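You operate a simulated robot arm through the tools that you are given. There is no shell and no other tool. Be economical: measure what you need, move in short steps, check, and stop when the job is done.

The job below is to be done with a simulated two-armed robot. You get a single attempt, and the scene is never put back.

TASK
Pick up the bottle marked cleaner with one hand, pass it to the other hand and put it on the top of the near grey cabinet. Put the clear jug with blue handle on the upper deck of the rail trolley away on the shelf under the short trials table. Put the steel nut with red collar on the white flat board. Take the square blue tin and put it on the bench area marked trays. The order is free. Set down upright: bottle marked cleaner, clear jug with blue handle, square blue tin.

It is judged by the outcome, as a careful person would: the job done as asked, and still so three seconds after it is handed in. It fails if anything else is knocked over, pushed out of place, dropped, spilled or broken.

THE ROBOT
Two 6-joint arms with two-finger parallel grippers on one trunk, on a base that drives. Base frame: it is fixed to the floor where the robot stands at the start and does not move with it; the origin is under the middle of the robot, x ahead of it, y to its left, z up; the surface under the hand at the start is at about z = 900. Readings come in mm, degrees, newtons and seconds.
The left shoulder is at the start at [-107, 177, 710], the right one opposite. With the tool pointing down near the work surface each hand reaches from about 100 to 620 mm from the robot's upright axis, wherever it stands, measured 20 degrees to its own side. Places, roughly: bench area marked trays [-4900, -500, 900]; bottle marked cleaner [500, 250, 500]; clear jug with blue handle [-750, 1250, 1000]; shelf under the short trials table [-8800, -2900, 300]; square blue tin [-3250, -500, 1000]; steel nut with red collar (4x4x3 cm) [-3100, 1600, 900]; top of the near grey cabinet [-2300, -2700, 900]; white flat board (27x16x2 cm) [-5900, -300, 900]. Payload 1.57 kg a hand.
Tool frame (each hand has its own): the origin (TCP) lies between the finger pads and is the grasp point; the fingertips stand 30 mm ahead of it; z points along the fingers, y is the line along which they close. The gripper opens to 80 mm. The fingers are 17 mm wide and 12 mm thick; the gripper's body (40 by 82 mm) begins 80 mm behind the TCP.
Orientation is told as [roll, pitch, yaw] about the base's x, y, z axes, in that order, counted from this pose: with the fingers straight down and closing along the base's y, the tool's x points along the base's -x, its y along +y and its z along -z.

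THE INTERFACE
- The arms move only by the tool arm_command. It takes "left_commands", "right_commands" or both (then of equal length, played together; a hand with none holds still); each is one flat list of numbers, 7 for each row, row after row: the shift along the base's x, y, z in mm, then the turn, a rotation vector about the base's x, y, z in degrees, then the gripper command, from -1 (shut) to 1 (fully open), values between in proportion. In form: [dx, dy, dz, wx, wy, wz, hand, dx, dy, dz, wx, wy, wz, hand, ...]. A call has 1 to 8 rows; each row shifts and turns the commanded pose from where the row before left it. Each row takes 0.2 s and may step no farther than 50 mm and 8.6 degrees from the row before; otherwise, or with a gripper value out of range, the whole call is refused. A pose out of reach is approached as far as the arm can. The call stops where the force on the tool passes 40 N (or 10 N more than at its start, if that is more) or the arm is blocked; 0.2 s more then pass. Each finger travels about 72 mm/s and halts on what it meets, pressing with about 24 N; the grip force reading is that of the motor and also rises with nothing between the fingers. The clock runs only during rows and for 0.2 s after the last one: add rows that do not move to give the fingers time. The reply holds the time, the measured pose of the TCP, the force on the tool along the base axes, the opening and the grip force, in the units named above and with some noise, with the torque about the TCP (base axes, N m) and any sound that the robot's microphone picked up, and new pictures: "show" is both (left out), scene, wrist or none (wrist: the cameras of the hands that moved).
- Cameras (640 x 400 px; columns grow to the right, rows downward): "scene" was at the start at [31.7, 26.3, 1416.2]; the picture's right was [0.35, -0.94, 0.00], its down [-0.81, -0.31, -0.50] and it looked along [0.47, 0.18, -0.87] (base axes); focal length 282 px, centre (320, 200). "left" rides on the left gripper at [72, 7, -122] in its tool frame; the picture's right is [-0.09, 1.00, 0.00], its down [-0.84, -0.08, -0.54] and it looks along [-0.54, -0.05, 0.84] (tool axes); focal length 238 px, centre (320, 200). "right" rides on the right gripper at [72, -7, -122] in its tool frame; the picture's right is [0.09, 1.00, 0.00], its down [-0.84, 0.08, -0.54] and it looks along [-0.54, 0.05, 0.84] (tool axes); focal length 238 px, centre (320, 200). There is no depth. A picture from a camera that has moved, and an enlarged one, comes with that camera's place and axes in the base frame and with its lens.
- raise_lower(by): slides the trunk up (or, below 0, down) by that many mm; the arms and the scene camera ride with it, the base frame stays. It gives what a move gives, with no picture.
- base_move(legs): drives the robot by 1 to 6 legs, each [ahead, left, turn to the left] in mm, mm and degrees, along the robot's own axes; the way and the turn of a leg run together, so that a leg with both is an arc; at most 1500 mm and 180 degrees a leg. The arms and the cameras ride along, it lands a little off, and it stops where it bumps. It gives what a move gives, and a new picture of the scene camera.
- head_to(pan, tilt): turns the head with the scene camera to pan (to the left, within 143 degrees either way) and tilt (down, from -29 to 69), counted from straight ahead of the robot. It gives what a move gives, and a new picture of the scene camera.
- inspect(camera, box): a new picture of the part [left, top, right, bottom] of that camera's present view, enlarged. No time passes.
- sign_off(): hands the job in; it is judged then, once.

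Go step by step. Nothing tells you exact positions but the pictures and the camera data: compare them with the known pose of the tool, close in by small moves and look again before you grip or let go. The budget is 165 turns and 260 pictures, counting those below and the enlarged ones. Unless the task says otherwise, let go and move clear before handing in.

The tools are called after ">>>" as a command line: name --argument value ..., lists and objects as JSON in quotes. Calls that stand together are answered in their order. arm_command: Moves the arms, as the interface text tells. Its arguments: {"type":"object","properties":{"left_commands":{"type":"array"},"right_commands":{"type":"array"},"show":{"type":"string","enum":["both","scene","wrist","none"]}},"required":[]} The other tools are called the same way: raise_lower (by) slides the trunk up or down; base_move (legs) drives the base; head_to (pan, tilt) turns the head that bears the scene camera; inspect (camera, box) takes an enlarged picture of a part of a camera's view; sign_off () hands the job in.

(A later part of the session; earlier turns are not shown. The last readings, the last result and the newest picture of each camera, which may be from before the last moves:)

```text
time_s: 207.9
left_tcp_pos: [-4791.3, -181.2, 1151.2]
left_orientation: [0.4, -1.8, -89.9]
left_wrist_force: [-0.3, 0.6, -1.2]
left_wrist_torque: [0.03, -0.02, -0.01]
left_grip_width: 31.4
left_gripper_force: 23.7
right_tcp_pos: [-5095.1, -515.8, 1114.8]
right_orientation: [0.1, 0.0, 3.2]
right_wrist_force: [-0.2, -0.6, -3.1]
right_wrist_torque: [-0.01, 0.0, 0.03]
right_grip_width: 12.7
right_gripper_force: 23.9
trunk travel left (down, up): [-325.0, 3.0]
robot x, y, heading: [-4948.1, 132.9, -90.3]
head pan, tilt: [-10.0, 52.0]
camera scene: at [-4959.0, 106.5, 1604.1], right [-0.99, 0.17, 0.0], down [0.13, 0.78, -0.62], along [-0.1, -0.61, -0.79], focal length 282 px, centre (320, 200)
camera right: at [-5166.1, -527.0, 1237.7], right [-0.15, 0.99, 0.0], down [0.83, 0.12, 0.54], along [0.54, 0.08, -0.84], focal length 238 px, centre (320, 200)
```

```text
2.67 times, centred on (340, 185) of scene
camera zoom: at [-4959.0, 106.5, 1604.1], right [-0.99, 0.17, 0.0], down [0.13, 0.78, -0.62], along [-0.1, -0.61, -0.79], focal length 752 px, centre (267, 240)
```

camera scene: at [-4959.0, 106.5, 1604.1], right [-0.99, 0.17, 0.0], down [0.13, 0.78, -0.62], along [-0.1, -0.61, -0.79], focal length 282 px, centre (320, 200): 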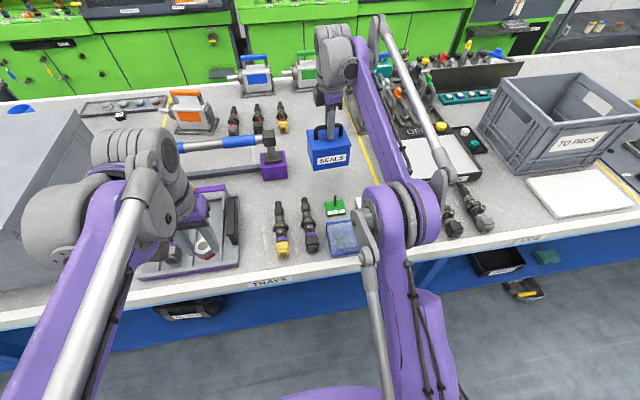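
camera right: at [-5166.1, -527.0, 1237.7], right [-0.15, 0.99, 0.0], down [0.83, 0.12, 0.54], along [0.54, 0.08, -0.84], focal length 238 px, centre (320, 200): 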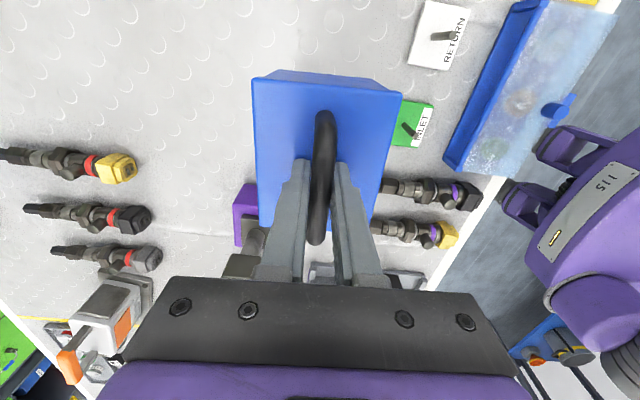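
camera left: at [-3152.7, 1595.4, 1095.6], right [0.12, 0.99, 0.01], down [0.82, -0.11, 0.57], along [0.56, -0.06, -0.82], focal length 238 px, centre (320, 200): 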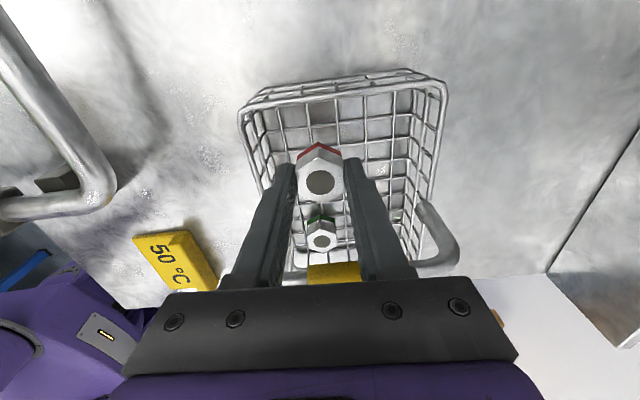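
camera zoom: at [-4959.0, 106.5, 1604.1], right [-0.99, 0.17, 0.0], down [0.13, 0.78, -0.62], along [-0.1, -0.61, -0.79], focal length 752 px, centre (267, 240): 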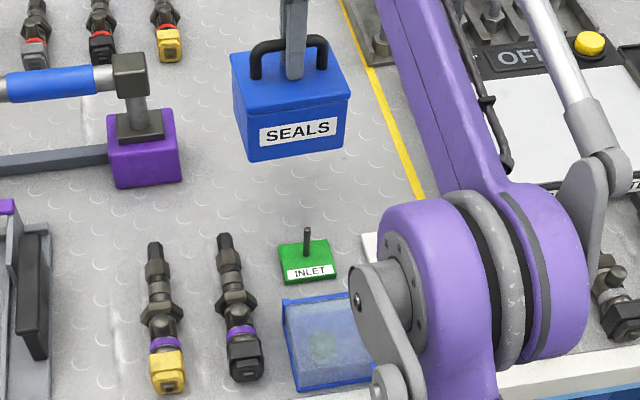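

The spot is clear all around. I'll lower to just above the surface.

>>> arm_command --right_commands '[0, 0, -25, 0, 0, 0, -1, 0, 0, -25, 0, 0, 0, -1, 0, 0, -20, 0, 0, 0, -1, 0, 0, -14, 0, 0, 0, -1, 0, 0, -6, 0, 0, 0, -1, 0, 0, 0, 0, 0, 0, -1]' --show "scene"

>>> arm_command --right_commands '[0, 0, -3, 0, 0, 0, -1, 0, 0, -3, 0, 0, 0, -1, 0, 0, 0, 0, 0, 0, -1]' --show "none"

>>> arm_command --right_commands '[0, 0, -3, 0, 0, 0, -1, 0, 0, 0, 0, 0, 0, -1]' --show "none"

```text
time_s: 209.3
left_tcp_pos: [-4790.5, -181.7, 1151.1]
left_orientation: [0.4, -1.7, -89.7]
left_wrist_force: [0.5, 0.0, -1.0]
left_wrist_torque: [0.03, 0.01, -0.01]
left_grip_width: 31.2
left_gripper_force: 24.5
right_tcp_pos: [-5095.2, -515.5, 1024.4]
right_orientation: [0.1, 0.0, 3.2]
right_wrist_force: [-0.3, 0.5, -3.1]
right_wrist_torque: [-0.02, 0.05, 0.01]
right_grip_width: 12.7
right_gripper_force: 24.3
trunk travel left (down, up): [-325.0, 3.0]
robot x, y, heading: [-4946.1, 130.1, -89.5]
head pan, tilt: [-10.0, 52.0]
camera scene: at [-4958.9, 105.6, 1604.1], right [-0.99, 0.17, 0.0], down [0.13, 0.78, -0.62], along [-0.1, -0.61, -0.79], focal length 282 px, centre (320, 200)
```

scene: 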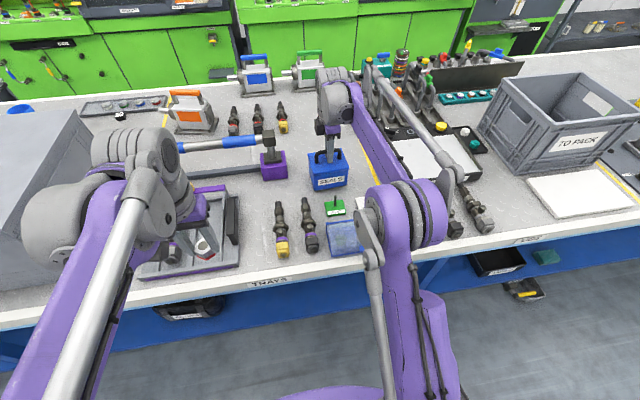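

```text
time_s: 210.1
left_tcp_pos: [-4790.4, -182.9, 1151.0]
left_orientation: [0.5, -1.6, -89.8]
left_wrist_force: [-0.7, 0.8, -1.1]
left_wrist_torque: [0.01, -0.01, -0.02]
left_grip_width: 31.4
left_gripper_force: 23.8
right_tcp_pos: [-5094.7, -516.2, 1017.0]
right_orientation: [0.1, 0.0, 3.2]
right_wrist_force: [0.0, -0.6, -3.4]
right_wrist_torque: [0.01, 0.02, 0.0]
right_grip_width: 12.9
right_gripper_force: 24.2
trunk travel left (down, up): [-325.0, 3.0]
robot x, y, heading: [-4946.0, 131.5, -89.9]
head pan, tilt: [-10.0, 52.0]
```

```text
time_s: 210.7
left_tcp_pos: [-4790.3, -182.2, 1150.5]
left_orientation: [0.5, -1.8, -89.7]
left_wrist_force: [0.2, -0.3, -1.3]
left_wrist_torque: [0.03, 0.03, -0.03]
left_grip_width: 31.4
left_gripper_force: 24.0
right_tcp_pos: [-5095.0, -516.2, 1015.4]
right_orientation: [0.0, 0.0, 3.3]
right_wrist_force: [0.0, -1.7, 5.8]
right_wrist_torque: [0.03, -0.27, 0.0]
right_grip_width: 12.8
right_gripper_force: 24.1
trunk travel left (down, up): [-325.0, 3.0]
robot x, y, heading: [-4946.4, 134.0, -89.8]
head pan, tilt: [-10.0, 52.0]
```

The tin has touched down, so I open partway and lift clear.

>>> arm_command --right_commands '[0, 0, 0, 0, 0, 0, -0.5, 0, 0, 0, 0, 0, 0, 0.2, 0, 0, 0, 0, 0, 0, 0.2, 0, 0, 15, 0, 0, 0, 0.2, 0, 0, 30, 0, 0, 0, 0.2, 0, 0, 40, 0, 0, 0, 0.2, 0, 15, 40, 0, 0, 0, 0.2, 0, 0, 0, 0, 0, 0, 0.2]' --show "both"

```text
time_s: 212.5
left_tcp_pos: [-4789.8, -183.3, 1150.0]
left_orientation: [0.6, -1.7, -89.8]
left_wrist_force: [0.3, 0.7, -2.0]
left_wrist_torque: [0.03, -0.01, 0.0]
left_grip_width: 31.4
left_gripper_force: 23.5
right_tcp_pos: [-5095.3, -498.9, 1139.4]
right_orientation: [0.0, -0.1, 3.3]
right_wrist_force: [0.5, -0.4, 0.0]
right_wrist_torque: [0.02, 0.01, -0.01]
right_grip_width: 47.9
right_gripper_force: 0.1
trunk travel left (down, up): [-325.0, 3.0]
robot x, y, heading: [-4947.3, 132.4, -89.9]
head pan, tilt: [-10.0, 52.0]
camera scene: at [-4958.9, 105.4, 1604.1], right [-0.99, 0.17, 0.0], down [0.13, 0.78, -0.62], along [-0.1, -0.61, -0.79], focal length 282 px, centre (320, 200)
camera right: at [-5167.0, -510.2, 1262.2], right [-0.15, 0.99, 0.0], down [0.83, 0.12, 0.54], along [0.54, 0.08, -0.84], focal length 238 px, centre (320, 200)
```

scene: 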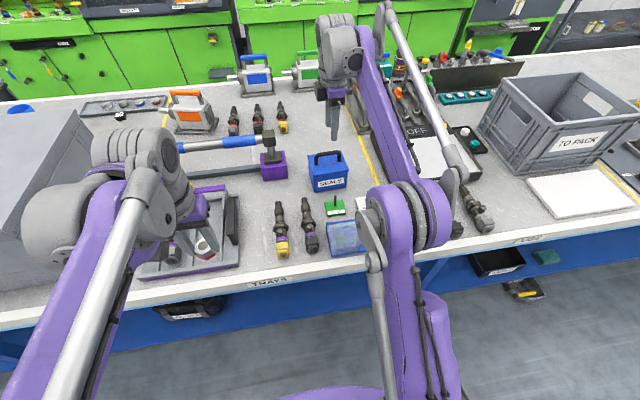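
right: 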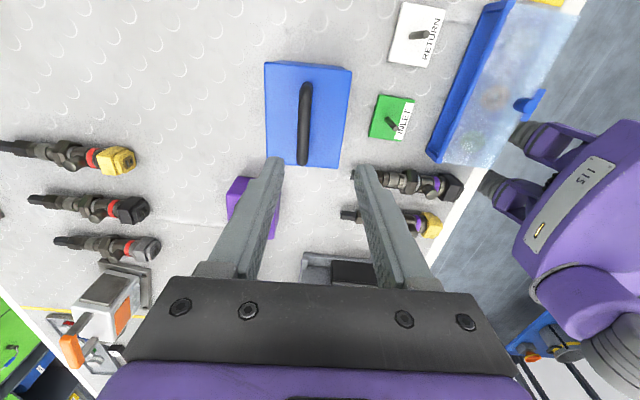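

The tin stands in the TRAYS area. I retract the right hand, then move on to the white board with the nut in the left hand.

>>> arm_command --right_commands '[5, 35, 20, 0, 0, 0, 0.2, 5, 40, 20, 0, 0, 0, 0.2, 0, 45, 20, 0, 0, 0, 0, 0, 45, 0, 0, 0, 0, -0.5, 0, 30, 0, 0, 0, 0, -1]' --show "none"

>>> base_move --legs '[[-340, 0, 0], [0, -1060, 0], [290, 0, 0]]'

>>> head_to --pan 10 --tilt 50

```text
time_s: 213.7
left_tcp_pos: [-4791.4, -181.7, 1150.6]
left_orientation: [0.4, -1.9, -89.8]
left_wrist_force: [-0.4, 0.0, -0.6]
left_wrist_torque: [-0.01, -0.02, 0.05]
left_grip_width: 31.5
left_gripper_force: 23.7
right_tcp_pos: [-5083.5, -306.8, 1196.9]
right_orientation: [0.0, 0.0, 3.1]
right_wrist_force: [0.1, 0.0, 0.1]
right_wrist_torque: [-0.01, 0.01, 0.01]
right_grip_width: 0.0
right_gripper_force: 19.8
trunk travel left (down, up): [-325.0, 3.0]
robot x, y, heading: [-4946.0, 135.8, -90.0]
head pan, tilt: [-10.0, 52.0]
```

```text
time_s: 226.6
left_tcp_pos: [-5834.9, -138.5, 1151.0]
left_orientation: [0.5, -1.7, -89.8]
left_wrist_force: [-0.1, -0.2, -1.4]
left_wrist_torque: [0.0, -0.01, -0.02]
left_grip_width: 31.5
left_gripper_force: 24.5
right_tcp_pos: [-6127.4, -264.3, 1196.7]
right_orientation: [0.0, 0.1, 3.2]
right_wrist_force: [-0.1, -0.5, 1.0]
right_wrist_torque: [-0.01, 0.03, 0.01]
right_grip_width: 0.0
right_gripper_force: 21.0
trunk travel left (down, up): [-325.0, 3.0]
robot x, y, heading: [-5990.3, 173.8, -89.9]
head pan, tilt: [-10.0, 52.0]
camera scene: at [-6001.8, 148.0, 1604.0], right [-0.99, 0.17, 0.0], down [0.14, 0.78, -0.62], along [-0.11, -0.61, -0.79], focal length 282 px, centre (320, 200)
```

scene: 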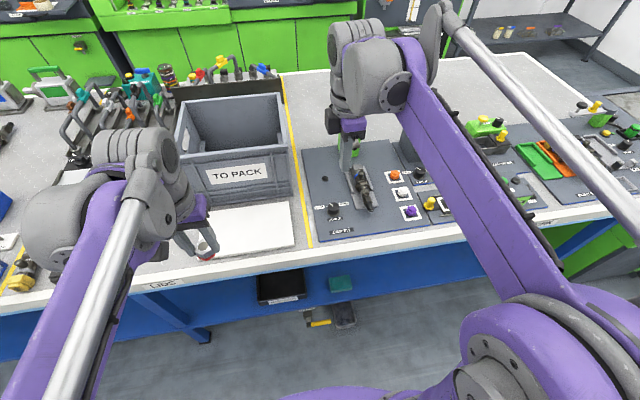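

```text
time_s: 227.4
left_tcp_pos: [-5833.2, -141.3, 1151.3]
left_orientation: [0.5, -1.7, -89.7]
left_wrist_force: [-0.9, 0.9, -2.4]
left_wrist_torque: [0.02, 0.0, 0.02]
left_grip_width: 31.6
left_gripper_force: 24.0
right_tcp_pos: [-6127.8, -265.4, 1197.1]
right_orientation: [0.0, 0.0, 3.1]
right_wrist_force: [0.4, -0.9, -0.3]
right_wrist_torque: [-0.01, 0.02, 0.0]
right_grip_width: 0.0
right_gripper_force: 21.7
trunk travel left (down, up): [-325.0, 3.0]
robot x, y, heading: [-5992.4, 179.2, -89.7]
head pan, tilt: [10.0, 50.0]
camera scene: at [-5975.5, 145.4, 1606.8], right [-0.98, -0.18, 0.0], down [-0.13, 0.75, -0.64], along [0.11, -0.63, -0.77], focal length 282 px, centre (320, 200)
```

scene: 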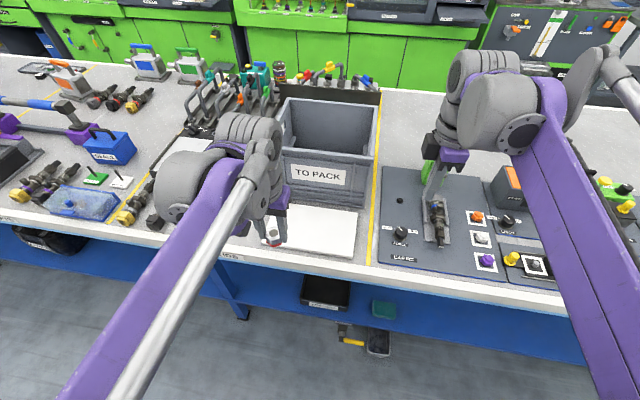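

The white board spans about x −5999…−5729, y −236…−395. I move the nut above its middle [-5864, -312].

>>> arm_command --left_commands '[-6, -34, 0, 0, 0, 0, -1, -6, -34, 0, 0, 0, 0, -1, -6, -34, -20, 0, 0, 0, -1, -6, -34, -30, 0, 0, 0, -1, -6, -34, -40, 0, 0, 0, -1, 0, 0, -40, 0, 0, 0, -1, 0, 0, 0, 0, 0, 0, -1]' --show "both"

>>> inspect --camera "scene" --box '[220, 160, 380, 270]'

```text
refused: row 5 steps farther than a row can; nothing moved
```

```text
3.64 times, centred on (300, 215) of scene
camera zoom: at [-5975.5, 145.4, 1606.8], right [-0.98, -0.18, 0.0], down [-0.13, 0.75, -0.64], along [0.11, -0.63, -0.77], focal length 1026 px, centre (393, 146)
```

zoom: 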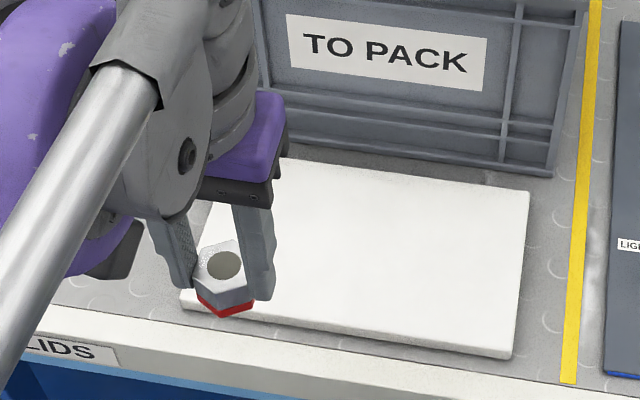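

>>> arm_command --left_commands '[-6, -34, 0, 0, 0, 0, -1, -6, -34, 0, 0, 0, 0, -1, -6, -34, -20, 0, 0, 0, -1, -6, -34, -30, 0, 0, 0, -1, -6, -34, -30, 0, 0, 0, -1, 0, 0, -40, 0, 0, 0, -1, 0, 0, -20, 0, 0, 0, -1, 0, 0, 0, 0, 0, 0, -1]' --show "both"

>>> inspect --camera "scene" --box '[220, 160, 380, 270]'

```text
time_s: 229.2
left_tcp_pos: [-5863.8, -309.6, 1009.4]
left_orientation: [0.4, -1.7, -89.8]
left_wrist_force: [0.2, 0.8, -1.2]
left_wrist_torque: [0.04, -0.01, 0.04]
left_grip_width: 31.3
left_gripper_force: 24.5
right_tcp_pos: [-6127.0, -264.1, 1197.3]
right_orientation: [0.0, 0.0, 3.2]
right_wrist_force: [-0.4, -0.2, -0.3]
right_wrist_torque: [0.0, 0.01, 0.02]
right_grip_width: 0.0
right_gripper_force: 20.8
trunk travel left (down, up): [-325.0, 3.0]
robot x, y, heading: [-5988.1, 172.1, -89.9]
head pan, tilt: [10.0, 50.0]
camera scene: at [-5975.4, 145.4, 1606.8], right [-0.98, -0.18, 0.0], down [-0.13, 0.75, -0.64], along [0.11, -0.63, -0.77], focal length 282 px, centre (320, 200)
camera left: at [-5858.0, -233.0, 1129.0], right [1.0, -0.09, 0.01], down [-0.08, -0.82, 0.57], along [-0.04, -0.57, -0.82], focal length 238 px, centre (320, 200)
```

scene: 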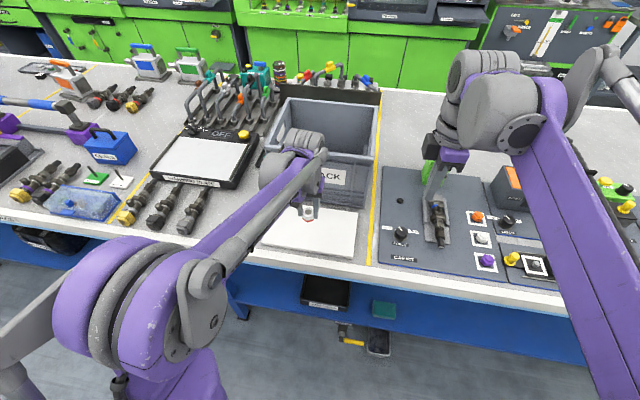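
left: 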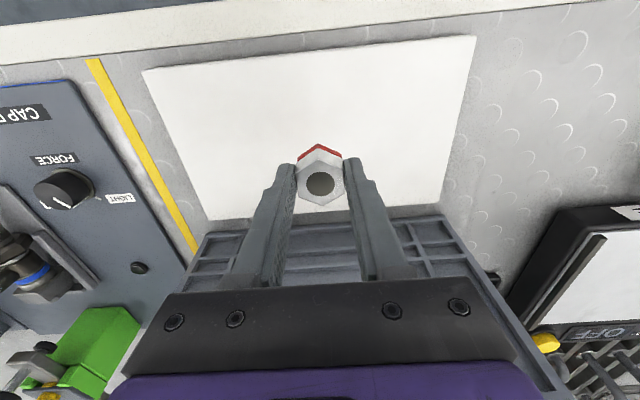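

```text
3.64 times, centred on (300, 215) of scene
camera zoom: at [-5975.4, 145.4, 1606.8], right [-0.98, -0.18, 0.0], down [-0.13, 0.75, -0.64], along [0.11, -0.63, -0.77], focal length 1026 px, centre (393, 146)
```

zoom: 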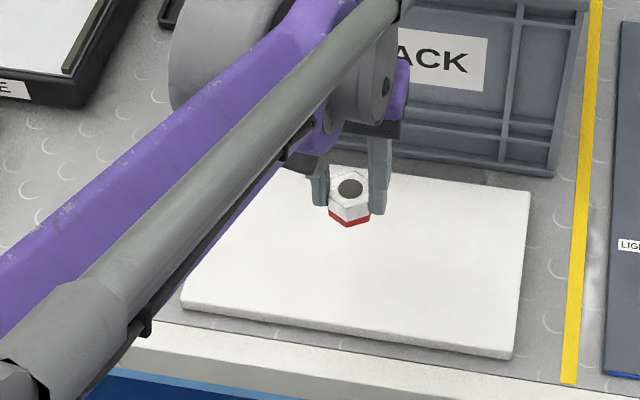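

The nut is over the board's centre, so I lower in small steps until contact.

>>> arm_command --left_commands '[0, 0, -15, 0, 0, 0, -1, 0, 0, -15, 0, 0, 0, -1, 0, 0, -10, 0, 0, 0, -1, 0, 0, 0, 0, 0, 0, -1]' --show "none"

>>> arm_command --left_commands '[0, 0, -3, 0, 0, 0, -1, 0, 0, -3, 0, 0, 0, -1, 0, 0, 0, 0, 0, 0, -1]' --show "none"

>>> arm_command --left_commands '[0, 0, -3, 0, 0, 0, -1, 0, 0, 0, 0, 0, 0, -1]' --show "wrist"

```text
time_s: 230.2
left_tcp_pos: [-5863.5, -309.3, 970.8]
left_orientation: [0.5, -1.6, -89.8]
left_wrist_force: [-1.1, -0.1, -0.9]
left_wrist_torque: [0.03, -0.01, 0.02]
left_grip_width: 31.8
left_gripper_force: 24.1
right_tcp_pos: [-6126.4, -266.4, 1197.4]
right_orientation: [0.0, 0.1, 3.2]
right_wrist_force: [0.0, -0.4, -0.1]
right_wrist_torque: [0.01, -0.02, -0.01]
right_grip_width: 0.0
right_gripper_force: 21.0
trunk travel left (down, up): [-325.0, 3.0]
robot x, y, heading: [-5988.8, 173.2, -90.0]
head pan, tilt: [10.0, 50.0]
```

```text
time_s: 231.0
left_tcp_pos: [-5864.7, -310.3, 963.9]
left_orientation: [0.5, -1.8, -89.8]
left_wrist_force: [0.4, 0.9, -1.5]
left_wrist_torque: [0.0, 0.03, -0.04]
left_grip_width: 31.5
left_gripper_force: 24.2
right_tcp_pos: [-6128.5, -265.1, 1197.6]
right_orientation: [0.0, 0.0, 3.2]
right_wrist_force: [-0.7, -0.4, -0.1]
right_wrist_torque: [0.0, 0.01, 0.04]
right_grip_width: 0.2
right_gripper_force: 20.8
trunk travel left (down, up): [-325.0, 3.0]
robot x, y, heading: [-5993.3, 172.4, -89.8]
head pan, tilt: [10.0, 50.0]
```

```text
time_s: 231.6
left_tcp_pos: [-5863.6, -310.2, 962.6]
left_orientation: [0.5, -1.6, -89.9]
left_wrist_force: [-0.6, 0.6, -1.5]
left_wrist_torque: [0.01, 0.01, 0.01]
left_grip_width: 31.4
left_gripper_force: 23.4
right_tcp_pos: [-6127.7, -264.3, 1197.4]
right_orientation: [0.1, 0.1, 3.2]
right_wrist_force: [0.0, -0.4, 0.2]
right_wrist_torque: [0.0, -0.03, -0.01]
right_grip_width: 0.0
right_gripper_force: 20.8
trunk travel left (down, up): [-325.0, 3.0]
robot x, y, heading: [-5992.0, 178.8, -89.8]
head pan, tilt: [10.0, 50.0]
camera left: at [-5858.0, -233.3, 1081.3], right [1.0, -0.09, 0.01], down [-0.08, -0.82, 0.57], along [-0.04, -0.57, -0.82], focal length 238 px, centre (320, 200)
```

left: 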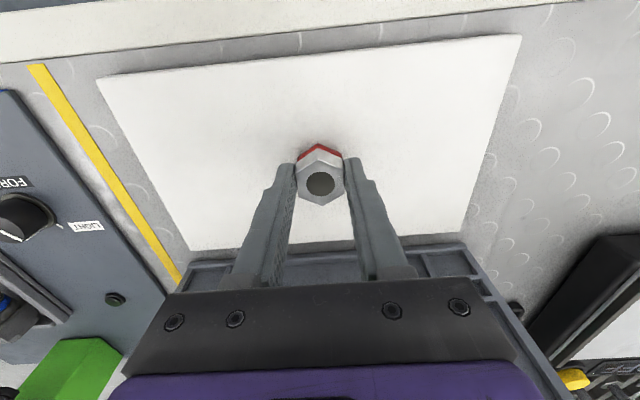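

>>> arm_command --left_commands '[0, 0, -3, 0, 0, 0, -1, 0, 0, 0, 0, 0, 0, -1]' --show "none"

>>> arm_command --left_commands '[0, 0, -3, 0, 0, 0, -1, 0, 0, 0, 0, 0, 0, -1]' --show "none"

>>> arm_command --left_commands '[0, 0, -2, 0, 0, 0, -1, 0, 0, 0, 0, 0, 0, -1]' --show "none"

```text
time_s: 232.2
left_tcp_pos: [-5863.9, -310.5, 958.3]
left_orientation: [0.5, -1.6, -89.7]
left_wrist_force: [-0.4, -1.0, -2.3]
left_wrist_torque: [0.03, -0.02, 0.0]
left_grip_width: 31.1
left_gripper_force: 23.9
right_tcp_pos: [-6126.8, -265.9, 1196.7]
right_orientation: [0.0, 0.0, 3.2]
right_wrist_force: [0.2, -0.4, 0.7]
right_wrist_torque: [0.0, 0.0, 0.02]
right_grip_width: 0.0
right_gripper_force: 21.6
trunk travel left (down, up): [-325.0, 3.0]
robot x, y, heading: [-5988.4, 173.3, -89.8]
head pan, tilt: [10.0, 50.0]
```

```text
time_s: 232.8
left_tcp_pos: [-5864.5, -311.8, 956.5]
left_orientation: [0.4, -1.8, -89.8]
left_wrist_force: [2.0, 0.3, 8.0]
left_wrist_torque: [-0.04, 0.08, 0.0]
left_grip_width: 31.4
left_gripper_force: 23.8
right_tcp_pos: [-6126.6, -263.7, 1197.4]
right_orientation: [-0.1, 0.0, 3.2]
right_wrist_force: [0.0, 0.2, 0.3]
right_wrist_torque: [-0.01, 0.0, 0.0]
right_grip_width: 0.0
right_gripper_force: 21.7
trunk travel left (down, up): [-325.0, 3.0]
robot x, y, heading: [-5989.0, 175.3, -89.9]
head pan, tilt: [10.0, 50.0]
```

```text
time_s: 233.4
left_tcp_pos: [-5862.8, -311.0, 955.2]
left_orientation: [0.5, -1.8, -89.9]
left_wrist_force: [0.4, -3.0, 19.9]
left_wrist_torque: [-0.14, 0.1, 0.02]
left_grip_width: 31.7
left_gripper_force: 24.0
right_tcp_pos: [-6127.8, -264.1, 1198.3]
right_orientation: [0.1, 0.0, 3.1]
right_wrist_force: [-0.4, -0.3, -0.1]
right_wrist_torque: [-0.02, 0.01, -0.03]
right_grip_width: 0.0
right_gripper_force: 21.6
trunk travel left (down, up): [-325.0, 3.0]
robot x, y, heading: [-5989.7, 178.7, -90.1]
head pan, tilt: [10.0, 50.0]
```

Contact on the board. I release and lift away.

>>> arm_command --left_commands '[0, 0, 2, 0, 0, 0, -1, 0, 0, 0, 0, 0, 0, 0, 0, 0, 0, 0, 0, 0, 0.4, 0, 0, 20, 0, 0, 0, 0.4, 0, 0, 40, 0, 0, 0, 0.4, 0, 0, 45, 0, 0, 0, 0.4, 0, 20, 40, 0, 0, 0, 0.4, 0, 40, 0, 0, 0, 0, 0.4]' --show "wrist"

>>> inspect --camera "scene" --box '[220, 160, 380, 270]'

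```text
time_s: 235.2
left_tcp_pos: [-5862.1, -251.8, 1099.8]
left_orientation: [0.4, -1.9, -89.9]
left_wrist_force: [0.3, 0.0, 0.1]
left_wrist_torque: [-0.04, 0.01, -0.01]
left_grip_width: 56.1
left_gripper_force: 0.0
right_tcp_pos: [-6126.5, -264.4, 1198.1]
right_orientation: [-0.1, 0.0, 3.1]
right_wrist_force: [0.8, 1.2, -0.7]
right_wrist_torque: [-0.01, 0.02, -0.02]
right_grip_width: 0.0
right_gripper_force: 21.5
trunk travel left (down, up): [-325.0, 3.0]
robot x, y, heading: [-5992.0, 176.4, -89.9]
head pan, tilt: [10.0, 50.0]
camera left: at [-5855.5, -174.4, 1219.7], right [1.0, -0.09, 0.01], down [-0.08, -0.82, 0.57], along [-0.04, -0.57, -0.82], focal length 238 px, centre (320, 200)
```

left: 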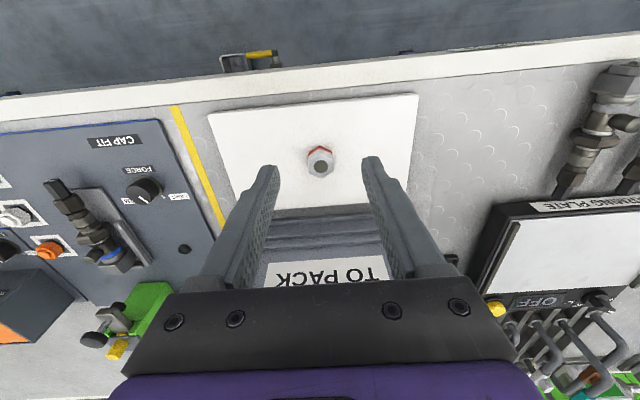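

```text
3.64 times, centred on (300, 215) of scene
camera zoom: at [-5975.2, 147.3, 1606.7], right [-0.98, -0.18, 0.0], down [-0.13, 0.75, -0.64], along [0.11, -0.63, -0.77], focal length 1026 px, centre (393, 146)
```

zoom: 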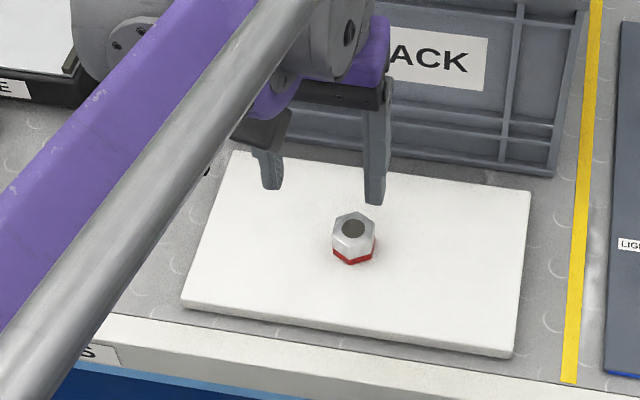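

The nut sits on the board. Now I go back east along the aisle for the jug.

>>> base_move --legs '[[-320, 0, 0], [0, 0, 90], [1500, 0, 0], [1500, 0, 0], [1500, 0, 0]]'

>>> head_to --pan 20 --tilt 20

```text
time_s: 262.3
left_tcp_pos: [-1061.4, 553.8, 1100.1]
left_orientation: [0.5, -1.6, -3.3]
left_wrist_force: [1.0, 0.3, 0.3]
left_wrist_torque: [0.02, 0.0, -0.01]
left_grip_width: 56.1
left_gripper_force: 0.1
right_tcp_pos: [-1066.0, 288.4, 1197.5]
right_orientation: [0.0, 0.0, 89.7]
right_wrist_force: [-0.1, -0.2, -0.1]
right_wrist_torque: [-0.01, 0.02, -0.04]
right_grip_width: 0.4
right_gripper_force: 21.3
trunk travel left (down, up): [-325.0, 3.0]
robot x, y, heading: [-1496.4, 449.3, -3.2]
head pan, tilt: [10.0, 50.0]
camera scene: at [-1461.0, 465.3, 1606.8], right [0.12, -0.99, 0.0], down [-0.76, -0.09, -0.64], along [0.64, 0.07, -0.77], focal length 282 px, centre (320, 200)
```

scene: 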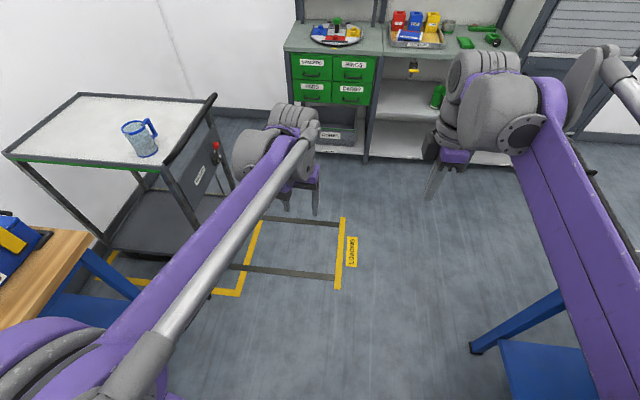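

```text
time_s: 263.3
left_tcp_pos: [-1060.3, 555.0, 1100.2]
left_orientation: [0.4, -1.8, -3.3]
left_wrist_force: [0.1, 0.3, -0.1]
left_wrist_torque: [0.03, 0.0, -0.02]
left_grip_width: 56.3
left_gripper_force: 0.1
right_tcp_pos: [-1064.2, 290.2, 1197.2]
right_orientation: [0.0, -0.1, 89.7]
right_wrist_force: [-0.4, -0.3, 0.2]
right_wrist_torque: [-0.02, 0.02, -0.03]
right_grip_width: 0.0
right_gripper_force: 20.8
trunk travel left (down, up): [-325.0, 3.0]
robot x, y, heading: [-1499.5, 450.2, -3.4]
head pan, tilt: [20.0, 20.0]
camera scene: at [-1448.1, 483.1, 1652.3], right [0.29, -0.96, 0.0], down [-0.33, -0.1, -0.94], along [0.9, 0.27, -0.34], focal length 282 px, centre (320, 200)
```

scene: 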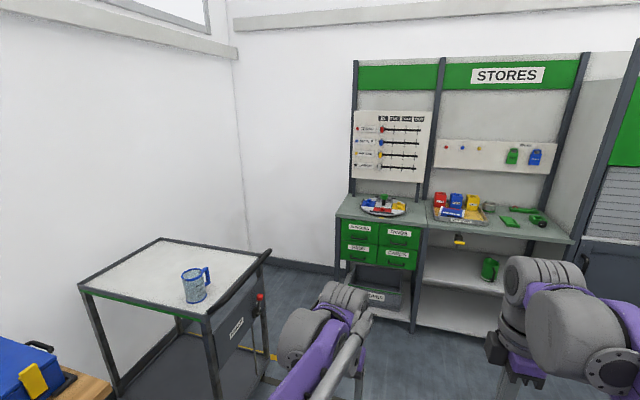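

The jug stands on the trolley at about [-661, 1276], deck z≈843. I drive in front of the trolley and face it.

>>> base_move --legs '[[0, 0, 3.3], [780, 0, 0], [0, 0, 90]]'

>>> head_to --pan 0 --tilt 40

```text
time_s: 271.7
left_tcp_pos: [-872.7, 878.5, 1100.3]
left_orientation: [0.5, -1.8, 91.7]
left_wrist_force: [0.2, 0.1, -0.1]
left_wrist_torque: [0.02, -0.02, 0.02]
left_grip_width: 56.3
left_gripper_force: 0.0
right_tcp_pos: [-607.6, 897.6, 1197.3]
right_orientation: [0.0, 0.1, -175.4]
right_wrist_force: [0.4, 0.0, 0.5]
right_wrist_torque: [0.02, 0.02, -0.02]
right_grip_width: 0.0
right_gripper_force: 21.7
trunk travel left (down, up): [-325.0, 3.0]
robot x, y, heading: [-735.7, 453.1, 91.5]
head pan, tilt: [20.0, 20.0]
camera scene: at [-763.2, 499.0, 1652.4], right [0.93, 0.37, 0.0], down [0.13, -0.32, -0.94], along [-0.35, 0.87, -0.34], focal length 282 px, centre (320, 200)
```

scene: 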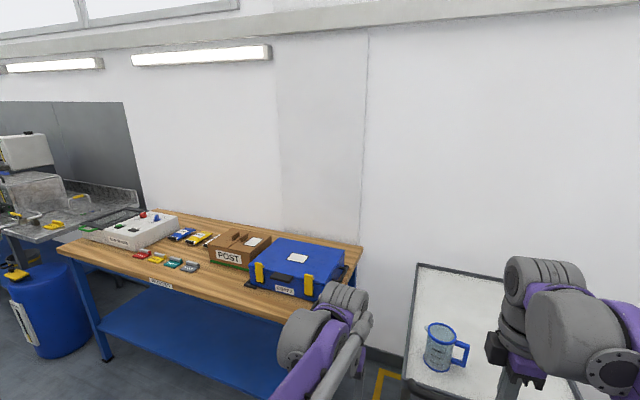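

```text
time_s: 272.5
left_tcp_pos: [-872.7, 878.0, 1099.8]
left_orientation: [0.5, -1.8, 91.5]
left_wrist_force: [0.8, -0.6, -0.5]
left_wrist_torque: [0.01, -0.01, 0.01]
left_grip_width: 55.9
left_gripper_force: 0.1
right_tcp_pos: [-607.9, 898.0, 1197.6]
right_orientation: [0.0, 0.0, -175.4]
right_wrist_force: [-0.5, -0.3, -0.7]
right_wrist_torque: [0.01, 0.02, -0.03]
right_grip_width: 0.0
right_gripper_force: 21.3
trunk travel left (down, up): [-325.0, 3.0]
robot x, y, heading: [-732.6, 450.7, 91.6]
head pan, tilt: [0.0, 40.0]
camera scene: at [-731.3, 497.4, 1621.1], right [1.0, 0.03, 0.0], down [0.02, -0.64, -0.77], along [-0.02, 0.77, -0.64], focal length 282 px, centre (320, 200)
```

scene: 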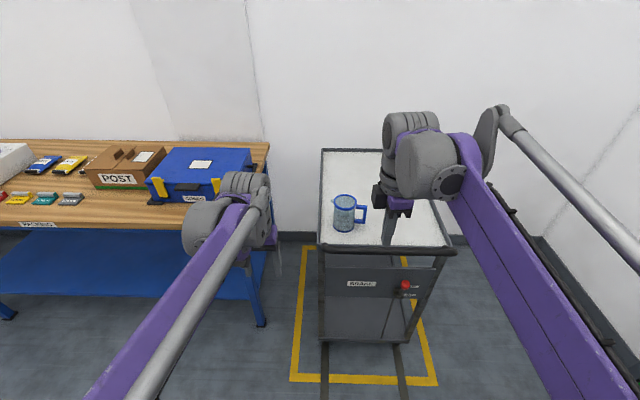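

>>> inspect --camera "scene" --box '[300, 170, 420, 270]'

```text
4.00 times, centred on (360, 220) of scene
camera zoom: at [-731.3, 497.4, 1621.1], right [1.0, 0.03, 0.0], down [0.02, -0.64, -0.77], along [-0.02, 0.77, -0.64], focal length 1128 px, centre (160, 120)
```

zoom: 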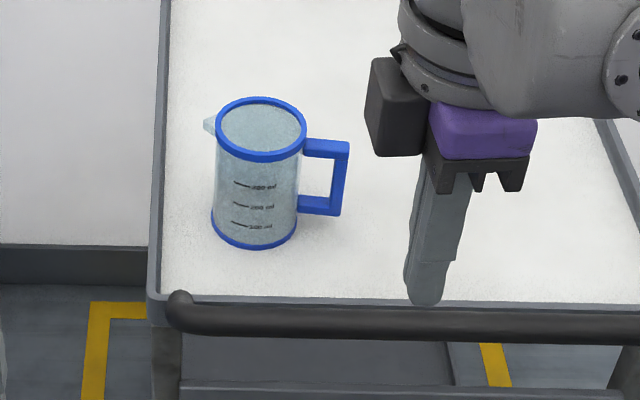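

The jug is a ~76 mm cylinder with spout to the west and handle to the east. It must end up on a low shelf, so I want a forward-pointing grasp. I'll first test that hand pose (60° forward) in free space with the left arm, opened fully.

>>> arm_command --left_commands '[0, 15, -20, 7.5, 0, 0, 1, 0, 15, -20, 7.5, 0, 0, 1, 0, 15, -20, 7.5, 0, 0, 1, 0, 15, -20, 7.5, 0, 0, 1, 0, 15, -20, 7.5, 0, 0, 1, 0, 15, -20, 7.5, 0, 0, 1, 0, 15, -20, 7.5, 0, 0, 1, 0, 15, -20, 7.5, 0, 0, 1]' --show "none"

>>> arm_command --left_commands '[0, 0, -30, 0, 0, 0, 1, 0, 0, -30, 0, 0, 0, 1, 0, 0, -30, 0, 0, 0, 1, 0, 0, -30, 0, 0, 0, 1, 0, 0, -30, 0, 0, 0, 1, 0, 0, -30, 0, 0, 0, 1, 0, 0, -30, 0, 0, 0, 1, 0, 0, -30, 0, 0, 0, 1]' --show "none"

```text
time_s: 274.3
left_tcp_pos: [-873.0, 1001.0, 940.6]
left_orientation: [-2.5, -61.8, 93.5]
left_wrist_force: [0.3, 0.0, -0.7]
left_wrist_torque: [-0.03, -0.03, -0.01]
left_grip_width: 79.7
left_gripper_force: 0.1
right_tcp_pos: [-608.8, 898.4, 1196.6]
right_orientation: [0.1, 0.0, -175.3]
right_wrist_force: [-1.3, -0.4, -0.3]
right_wrist_torque: [0.01, 0.0, -0.01]
right_grip_width: 0.0
right_gripper_force: 21.3
trunk travel left (down, up): [-325.0, 3.0]
robot x, y, heading: [-731.3, 450.9, 91.6]
head pan, tilt: [0.0, 40.0]
```

```text
time_s: 276.1
left_tcp_pos: [-860.7, 1081.9, 763.0]
left_orientation: [-2.3, -61.6, 93.4]
left_wrist_force: [0.2, 0.2, 0.8]
left_wrist_torque: [-0.01, -0.01, 0.0]
left_grip_width: 79.9
left_gripper_force: 0.0
left hand out of reach, approached as far as the arm can: row 3, 4, 5, 6, 7, 8
right_tcp_pos: [-607.6, 896.6, 1197.0]
right_orientation: [0.0, 0.1, -175.5]
right_wrist_force: [-0.2, -0.1, 0.0]
right_wrist_torque: [0.01, -0.02, -0.01]
right_grip_width: 0.0
right_gripper_force: 21.1
trunk travel left (down, up): [-325.0, 3.0]
robot x, y, heading: [-733.7, 452.3, 91.7]
head pan, tilt: [0.0, 40.0]
```

The pose is limited when low, so a 45° forward tilt will suit the low shelf better. I bring the left hand to 45°, z≈925, drawn in.

>>> arm_command --left_commands '[0, -5, 20, -2, 0, 0, 1, 0, -15, 20, -2, 0, 0, 1, 0, -20, 20, -2, 0, 0, 1, 0, -20, 20, -2, 0, 0, 1, 0, -20, 20, -2, 0, 0, 1, 0, -20, 20, -2, 0, 0, 1, 0, -25, 20, -2, 0, 0, 1, 0, -25, 22, -2, 0, 0, 1]' --show "none"

>>> base_move --legs '[[0, 0, -51], [-80, 160, 0]]'

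>>> head_to --pan 10 --tilt 45

```text
time_s: 277.9
left_tcp_pos: [-861.2, 930.3, 924.1]
left_orientation: [-1.1, -45.6, 92.4]
left_wrist_force: [0.1, 0.0, -0.2]
left_wrist_torque: [-0.01, -0.01, -0.02]
left_grip_width: 80.1
left_gripper_force: 0.1
right_tcp_pos: [-607.6, 895.2, 1197.3]
right_orientation: [0.1, 0.0, -175.4]
right_wrist_force: [0.1, 0.6, -0.6]
right_wrist_torque: [0.02, 0.04, -0.03]
right_grip_width: 0.2
right_gripper_force: 21.6
trunk travel left (down, up): [-325.0, 3.0]
robot x, y, heading: [-735.1, 452.9, 91.7]
head pan, tilt: [0.0, 40.0]
```

```text
time_s: 282.3
left_tcp_pos: [-588.0, 919.3, 923.7]
left_orientation: [-1.1, -45.7, 39.2]
left_wrist_force: [0.8, -0.3, 0.2]
left_wrist_torque: [0.01, -0.02, 0.02]
left_grip_width: 79.9
left_gripper_force: 0.1
right_tcp_pos: [-462.5, 694.1, 1197.3]
right_orientation: [0.0, 0.0, 131.6]
right_wrist_force: [0.5, -0.7, 0.1]
right_wrist_torque: [-0.01, -0.01, 0.01]
right_grip_width: 0.0
right_gripper_force: 21.3
trunk travel left (down, up): [-325.0, 3.0]
robot x, y, heading: [-887.8, 524.5, 38.4]
head pan, tilt: [0.0, 40.0]
camera scene: at [-857.8, 556.3, 1621.0], right [0.62, -0.78, 0.0], down [-0.5, -0.4, -0.77], along [0.6, 0.48, -0.64], focal length 282 px, centre (320, 200)
```

scene: 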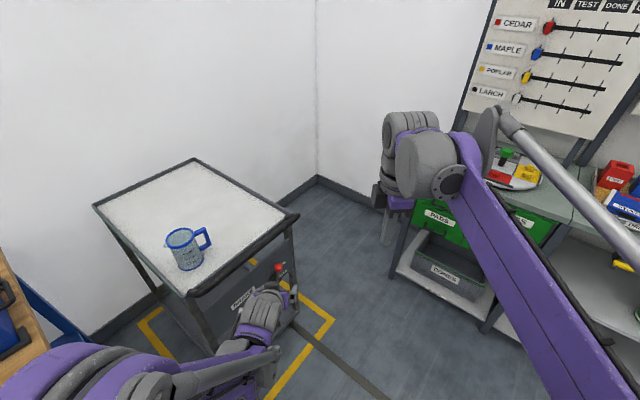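

```text
time_s: 283.1
left_tcp_pos: [-587.9, 917.3, 922.4]
left_orientation: [-1.1, -45.7, 39.3]
left_wrist_force: [-0.8, 0.6, 0.2]
left_wrist_torque: [0.02, 0.0, 0.01]
left_grip_width: 80.1
left_gripper_force: 0.1
right_tcp_pos: [-461.5, 694.0, 1197.3]
right_orientation: [0.0, 0.0, 131.5]
right_wrist_force: [-0.4, -0.2, 0.2]
right_wrist_torque: [0.03, 0.02, -0.01]
right_grip_width: 0.1
right_gripper_force: 21.6
trunk travel left (down, up): [-325.0, 3.0]
robot x, y, heading: [-890.5, 525.7, 38.3]
head pan, tilt: [10.0, 45.0]
camera scene: at [-870.8, 564.2, 1613.7], right [0.75, -0.66, 0.0], down [-0.47, -0.53, -0.71], along [0.47, 0.53, -0.71], focal length 282 px, centre (320, 200)
```

scene: 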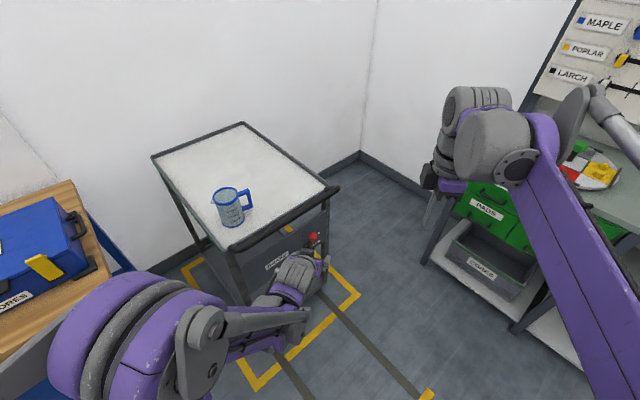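

To keep the elbow clear of the wooden table, I'll take the robot to heading ~75° and point the hand at ~40° using the wrist.

>>> base_move --legs '[[0, 0, 36.7], [60, -70, 0]]'

>>> arm_command --left_commands '[0, 0, 0, 0, 0, -7.2, 1, 0, 0, 0, 0, 0, -7.2, 1, 0, 0, 0, 0, 0, -7.2, 1, 0, 0, 0, 0, 0, -7.2, 1, 0, 0, 0, 0, 0, -7.2, 1, 0, 0, 0, 0, 0, 0, 1]' --show "both"

```text
time_s: 286.1
left_tcp_pos: [-799.4, 1061.5, 923.1]
left_orientation: [-1.2, -45.7, 75.8]
left_wrist_force: [-0.5, -0.2, 0.4]
left_wrist_torque: [0.02, -0.01, -0.01]
left_grip_width: 80.2
left_gripper_force: 0.1
right_tcp_pos: [-565.7, 957.5, 1196.2]
right_orientation: [0.0, -0.1, 168.0]
right_wrist_force: [0.0, 0.1, -0.7]
right_wrist_torque: [-0.01, 0.0, -0.02]
right_grip_width: 0.0
right_gripper_force: 21.6
trunk travel left (down, up): [-325.0, 3.0]
robot x, y, heading: [-812.9, 565.7, 75.3]
head pan, tilt: [10.0, 45.0]
camera scene: at [-813.5, 608.0, 1613.6], right [1.0, -0.09, 0.0], down [-0.06, -0.7, -0.71], along [0.06, 0.7, -0.71], focal length 282 px, centre (320, 200)
```

scene: 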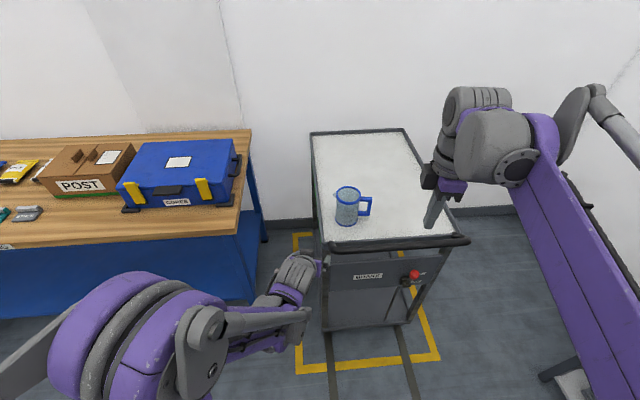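

```text
time_s: 287.5
left_tcp_pos: [-799.2, 1061.4, 921.6]
left_orientation: [-1.0, -45.8, 39.8]
left_wrist_force: [0.0, 1.0, 0.8]
left_wrist_torque: [-0.05, -0.04, 0.03]
left_grip_width: 79.9
left_gripper_force: 0.1
right_tcp_pos: [-565.1, 956.4, 1196.8]
right_orientation: [0.1, -0.1, 168.1]
right_wrist_force: [0.2, 0.6, -0.2]
right_wrist_torque: [-0.02, 0.0, -0.02]
right_grip_width: 0.0
right_gripper_force: 21.7
trunk travel left (down, up): [-325.0, 3.0]
robot x, y, heading: [-808.3, 567.3, 75.0]
head pan, tilt: [10.0, 45.0]
camera scene: at [-813.0, 608.3, 1613.7], right [1.0, -0.09, 0.0], down [-0.06, -0.7, -0.71], along [0.06, 0.7, -0.71], focal length 282 px, centre (320, 200)
camera left: at [-910.1, 982.1, 955.6], right [-0.58, 0.82, 0.05], down [0.19, 0.07, 0.98], along [0.79, 0.57, -0.2], focal length 238 px, centre (320, 200)
```

scene: 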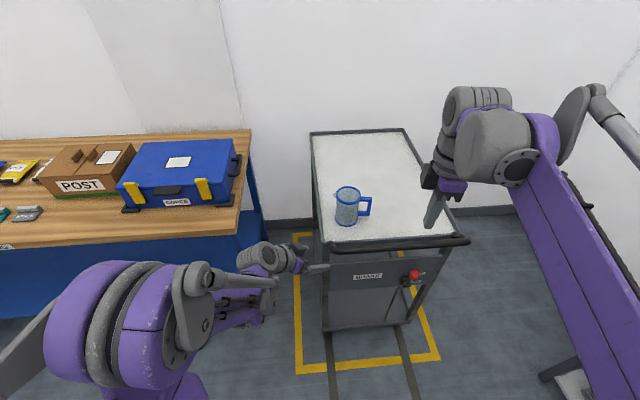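
left: 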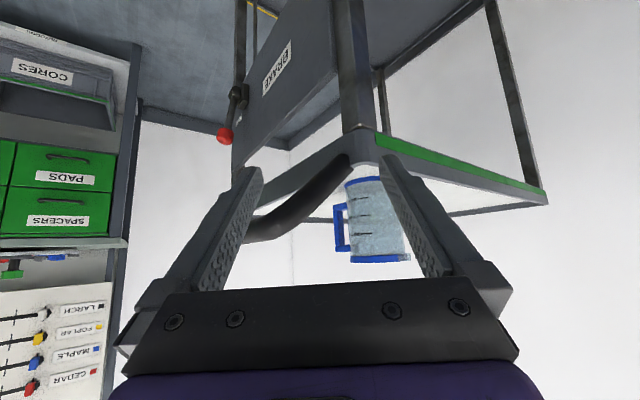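

The hand now points towards the jug. I'll zoom in to measure its body and position.

>>> inspect --camera "left" --box '[300, 150, 460, 250]'

>>> inspect --camera "scene" --box '[305, 170, 401, 230]'

```text
4.00 times, centred on (380, 200) of left
camera zoom: at [-910.1, 982.1, 955.6], right [-0.58, 0.82, 0.05], down [0.19, 0.07, 0.98], along [0.79, 0.57, -0.2], focal length 953 px, centre (80, 200)
```

zoom: 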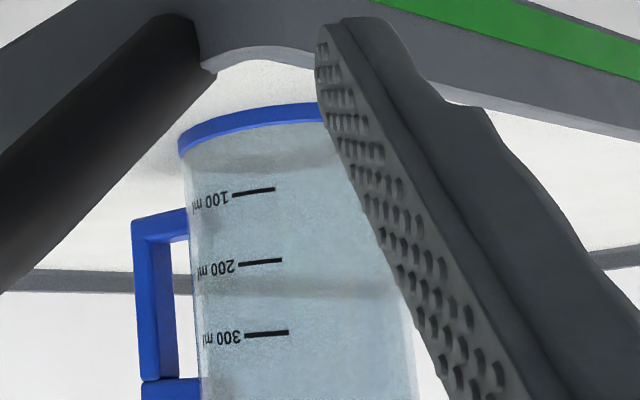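

```text
6.67 times, centred on (353, 200) of scene
camera zoom: at [-813.0, 608.3, 1613.7], right [1.0, -0.09, 0.0], down [-0.06, -0.7, -0.71], along [0.06, 0.7, -0.71], focal length 1881 px, centre (100, 200)
```

zoom: 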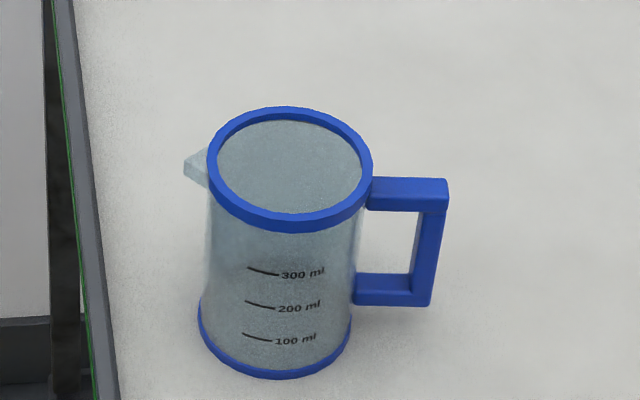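

The jug is about 78–80 mm wide, too wide to straddle. I'll take it by the rim wall instead (one finger inside, one outside, hand tilted 45°), at its south-east side between handle and body front. Raise the hand and move closer first.

>>> arm_command --left_commands '[0, 0, 40, 0, 0, 0, 1, 0, 0, 40, 0, 0, 0, 0.5, 0, 0, 40, 0, 0, 0, 0.2, 0, 0, 10, 0, 0, 0, 0.2]' --show "none"

>>> base_move --legs '[[150, 0, 0]]'

>>> arm_command --left_commands '[20, 6, 0, 0, 0, 0, 0.2, 20, 6, 0, 0, 0, 0, 0.2, 20, 6, 0, 0, 0, 0, 0.2, 20, 6, 0, 0, 0, 0, 0.2, 0, 0, 0, 0, 0, 0, 0.2]' --show "both"

```text
time_s: 288.5
left_tcp_pos: [-799.2, 1058.2, 1055.1]
left_orientation: [-1.1, -45.8, 39.9]
left_wrist_force: [-0.8, 0.1, -0.2]
left_wrist_torque: [-0.01, 0.01, 0.0]
left_grip_width: 48.1
left_gripper_force: 0.1
right_tcp_pos: [-565.7, 957.6, 1197.2]
right_orientation: [0.0, 0.0, 168.2]
right_wrist_force: [0.7, -0.5, -0.1]
right_wrist_torque: [0.01, 0.02, 0.01]
right_grip_width: 0.0
right_gripper_force: 21.4
trunk travel left (down, up): [-325.0, 3.0]
robot x, y, heading: [-809.5, 565.8, 74.8]
head pan, tilt: [10.0, 45.0]
```

```text
time_s: 289.8
left_tcp_pos: [-762.6, 1197.9, 1056.1]
left_orientation: [-1.1, -45.8, 39.7]
left_wrist_force: [0.4, -0.2, -0.5]
left_wrist_torque: [0.04, 0.03, -0.03]
left_grip_width: 48.1
left_gripper_force: 0.0
right_tcp_pos: [-527.1, 1095.4, 1196.9]
right_orientation: [0.0, 0.0, 168.2]
right_wrist_force: [0.2, -1.2, 0.7]
right_wrist_torque: [0.02, 0.0, 0.05]
right_grip_width: 0.1
right_gripper_force: 21.9
trunk travel left (down, up): [-325.0, 3.0]
robot x, y, heading: [-773.4, 702.1, 75.2]
head pan, tilt: [10.0, 45.0]
camera scene: at [-776.1, 746.9, 1613.4], right [1.0, -0.09, 0.0], down [-0.06, -0.7, -0.71], along [0.06, 0.71, -0.71], focal length 282 px, centre (320, 200)
```

scene: 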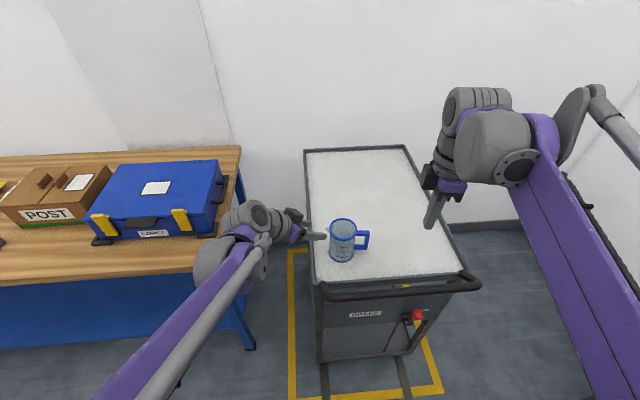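

```text
time_s: 291.0
left_tcp_pos: [-678.8, 1221.6, 1056.6]
left_orientation: [-1.1, -45.6, 39.8]
left_wrist_force: [-0.3, 0.1, -0.5]
left_wrist_torque: [-0.02, 0.01, 0.02]
left_grip_width: 48.1
left_gripper_force: 0.1
right_tcp_pos: [-528.4, 1096.1, 1196.8]
right_orientation: [-0.1, 0.0, 168.1]
right_wrist_force: [-1.3, -0.2, -1.2]
right_wrist_torque: [0.0, -0.01, 0.0]
right_grip_width: 0.0
right_gripper_force: 21.4
trunk travel left (down, up): [-325.0, 3.0]
robot x, y, heading: [-773.8, 704.5, 74.6]
head pan, tilt: [10.0, 45.0]
camera scene: at [-776.1, 748.2, 1613.7], right [1.0, -0.09, 0.0], down [-0.06, -0.7, -0.71], along [0.06, 0.7, -0.71], focal length 282 px, centre (320, 200)
camera left: at [-790.8, 1142.1, 1089.6], right [-0.58, 0.81, 0.05], down [0.19, 0.07, 0.98], along [0.79, 0.58, -0.2], focal length 238 px, centre (320, 200)
```

scene: 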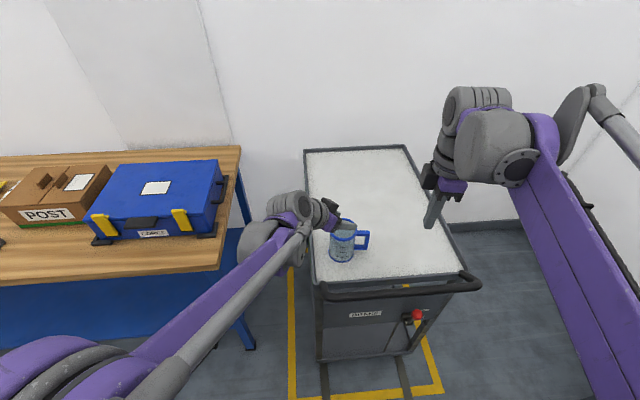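
left: 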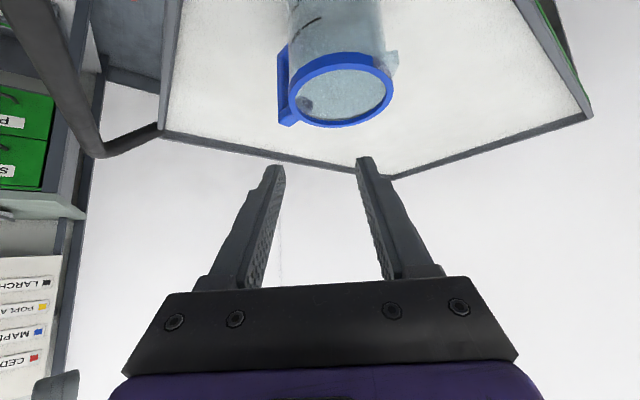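

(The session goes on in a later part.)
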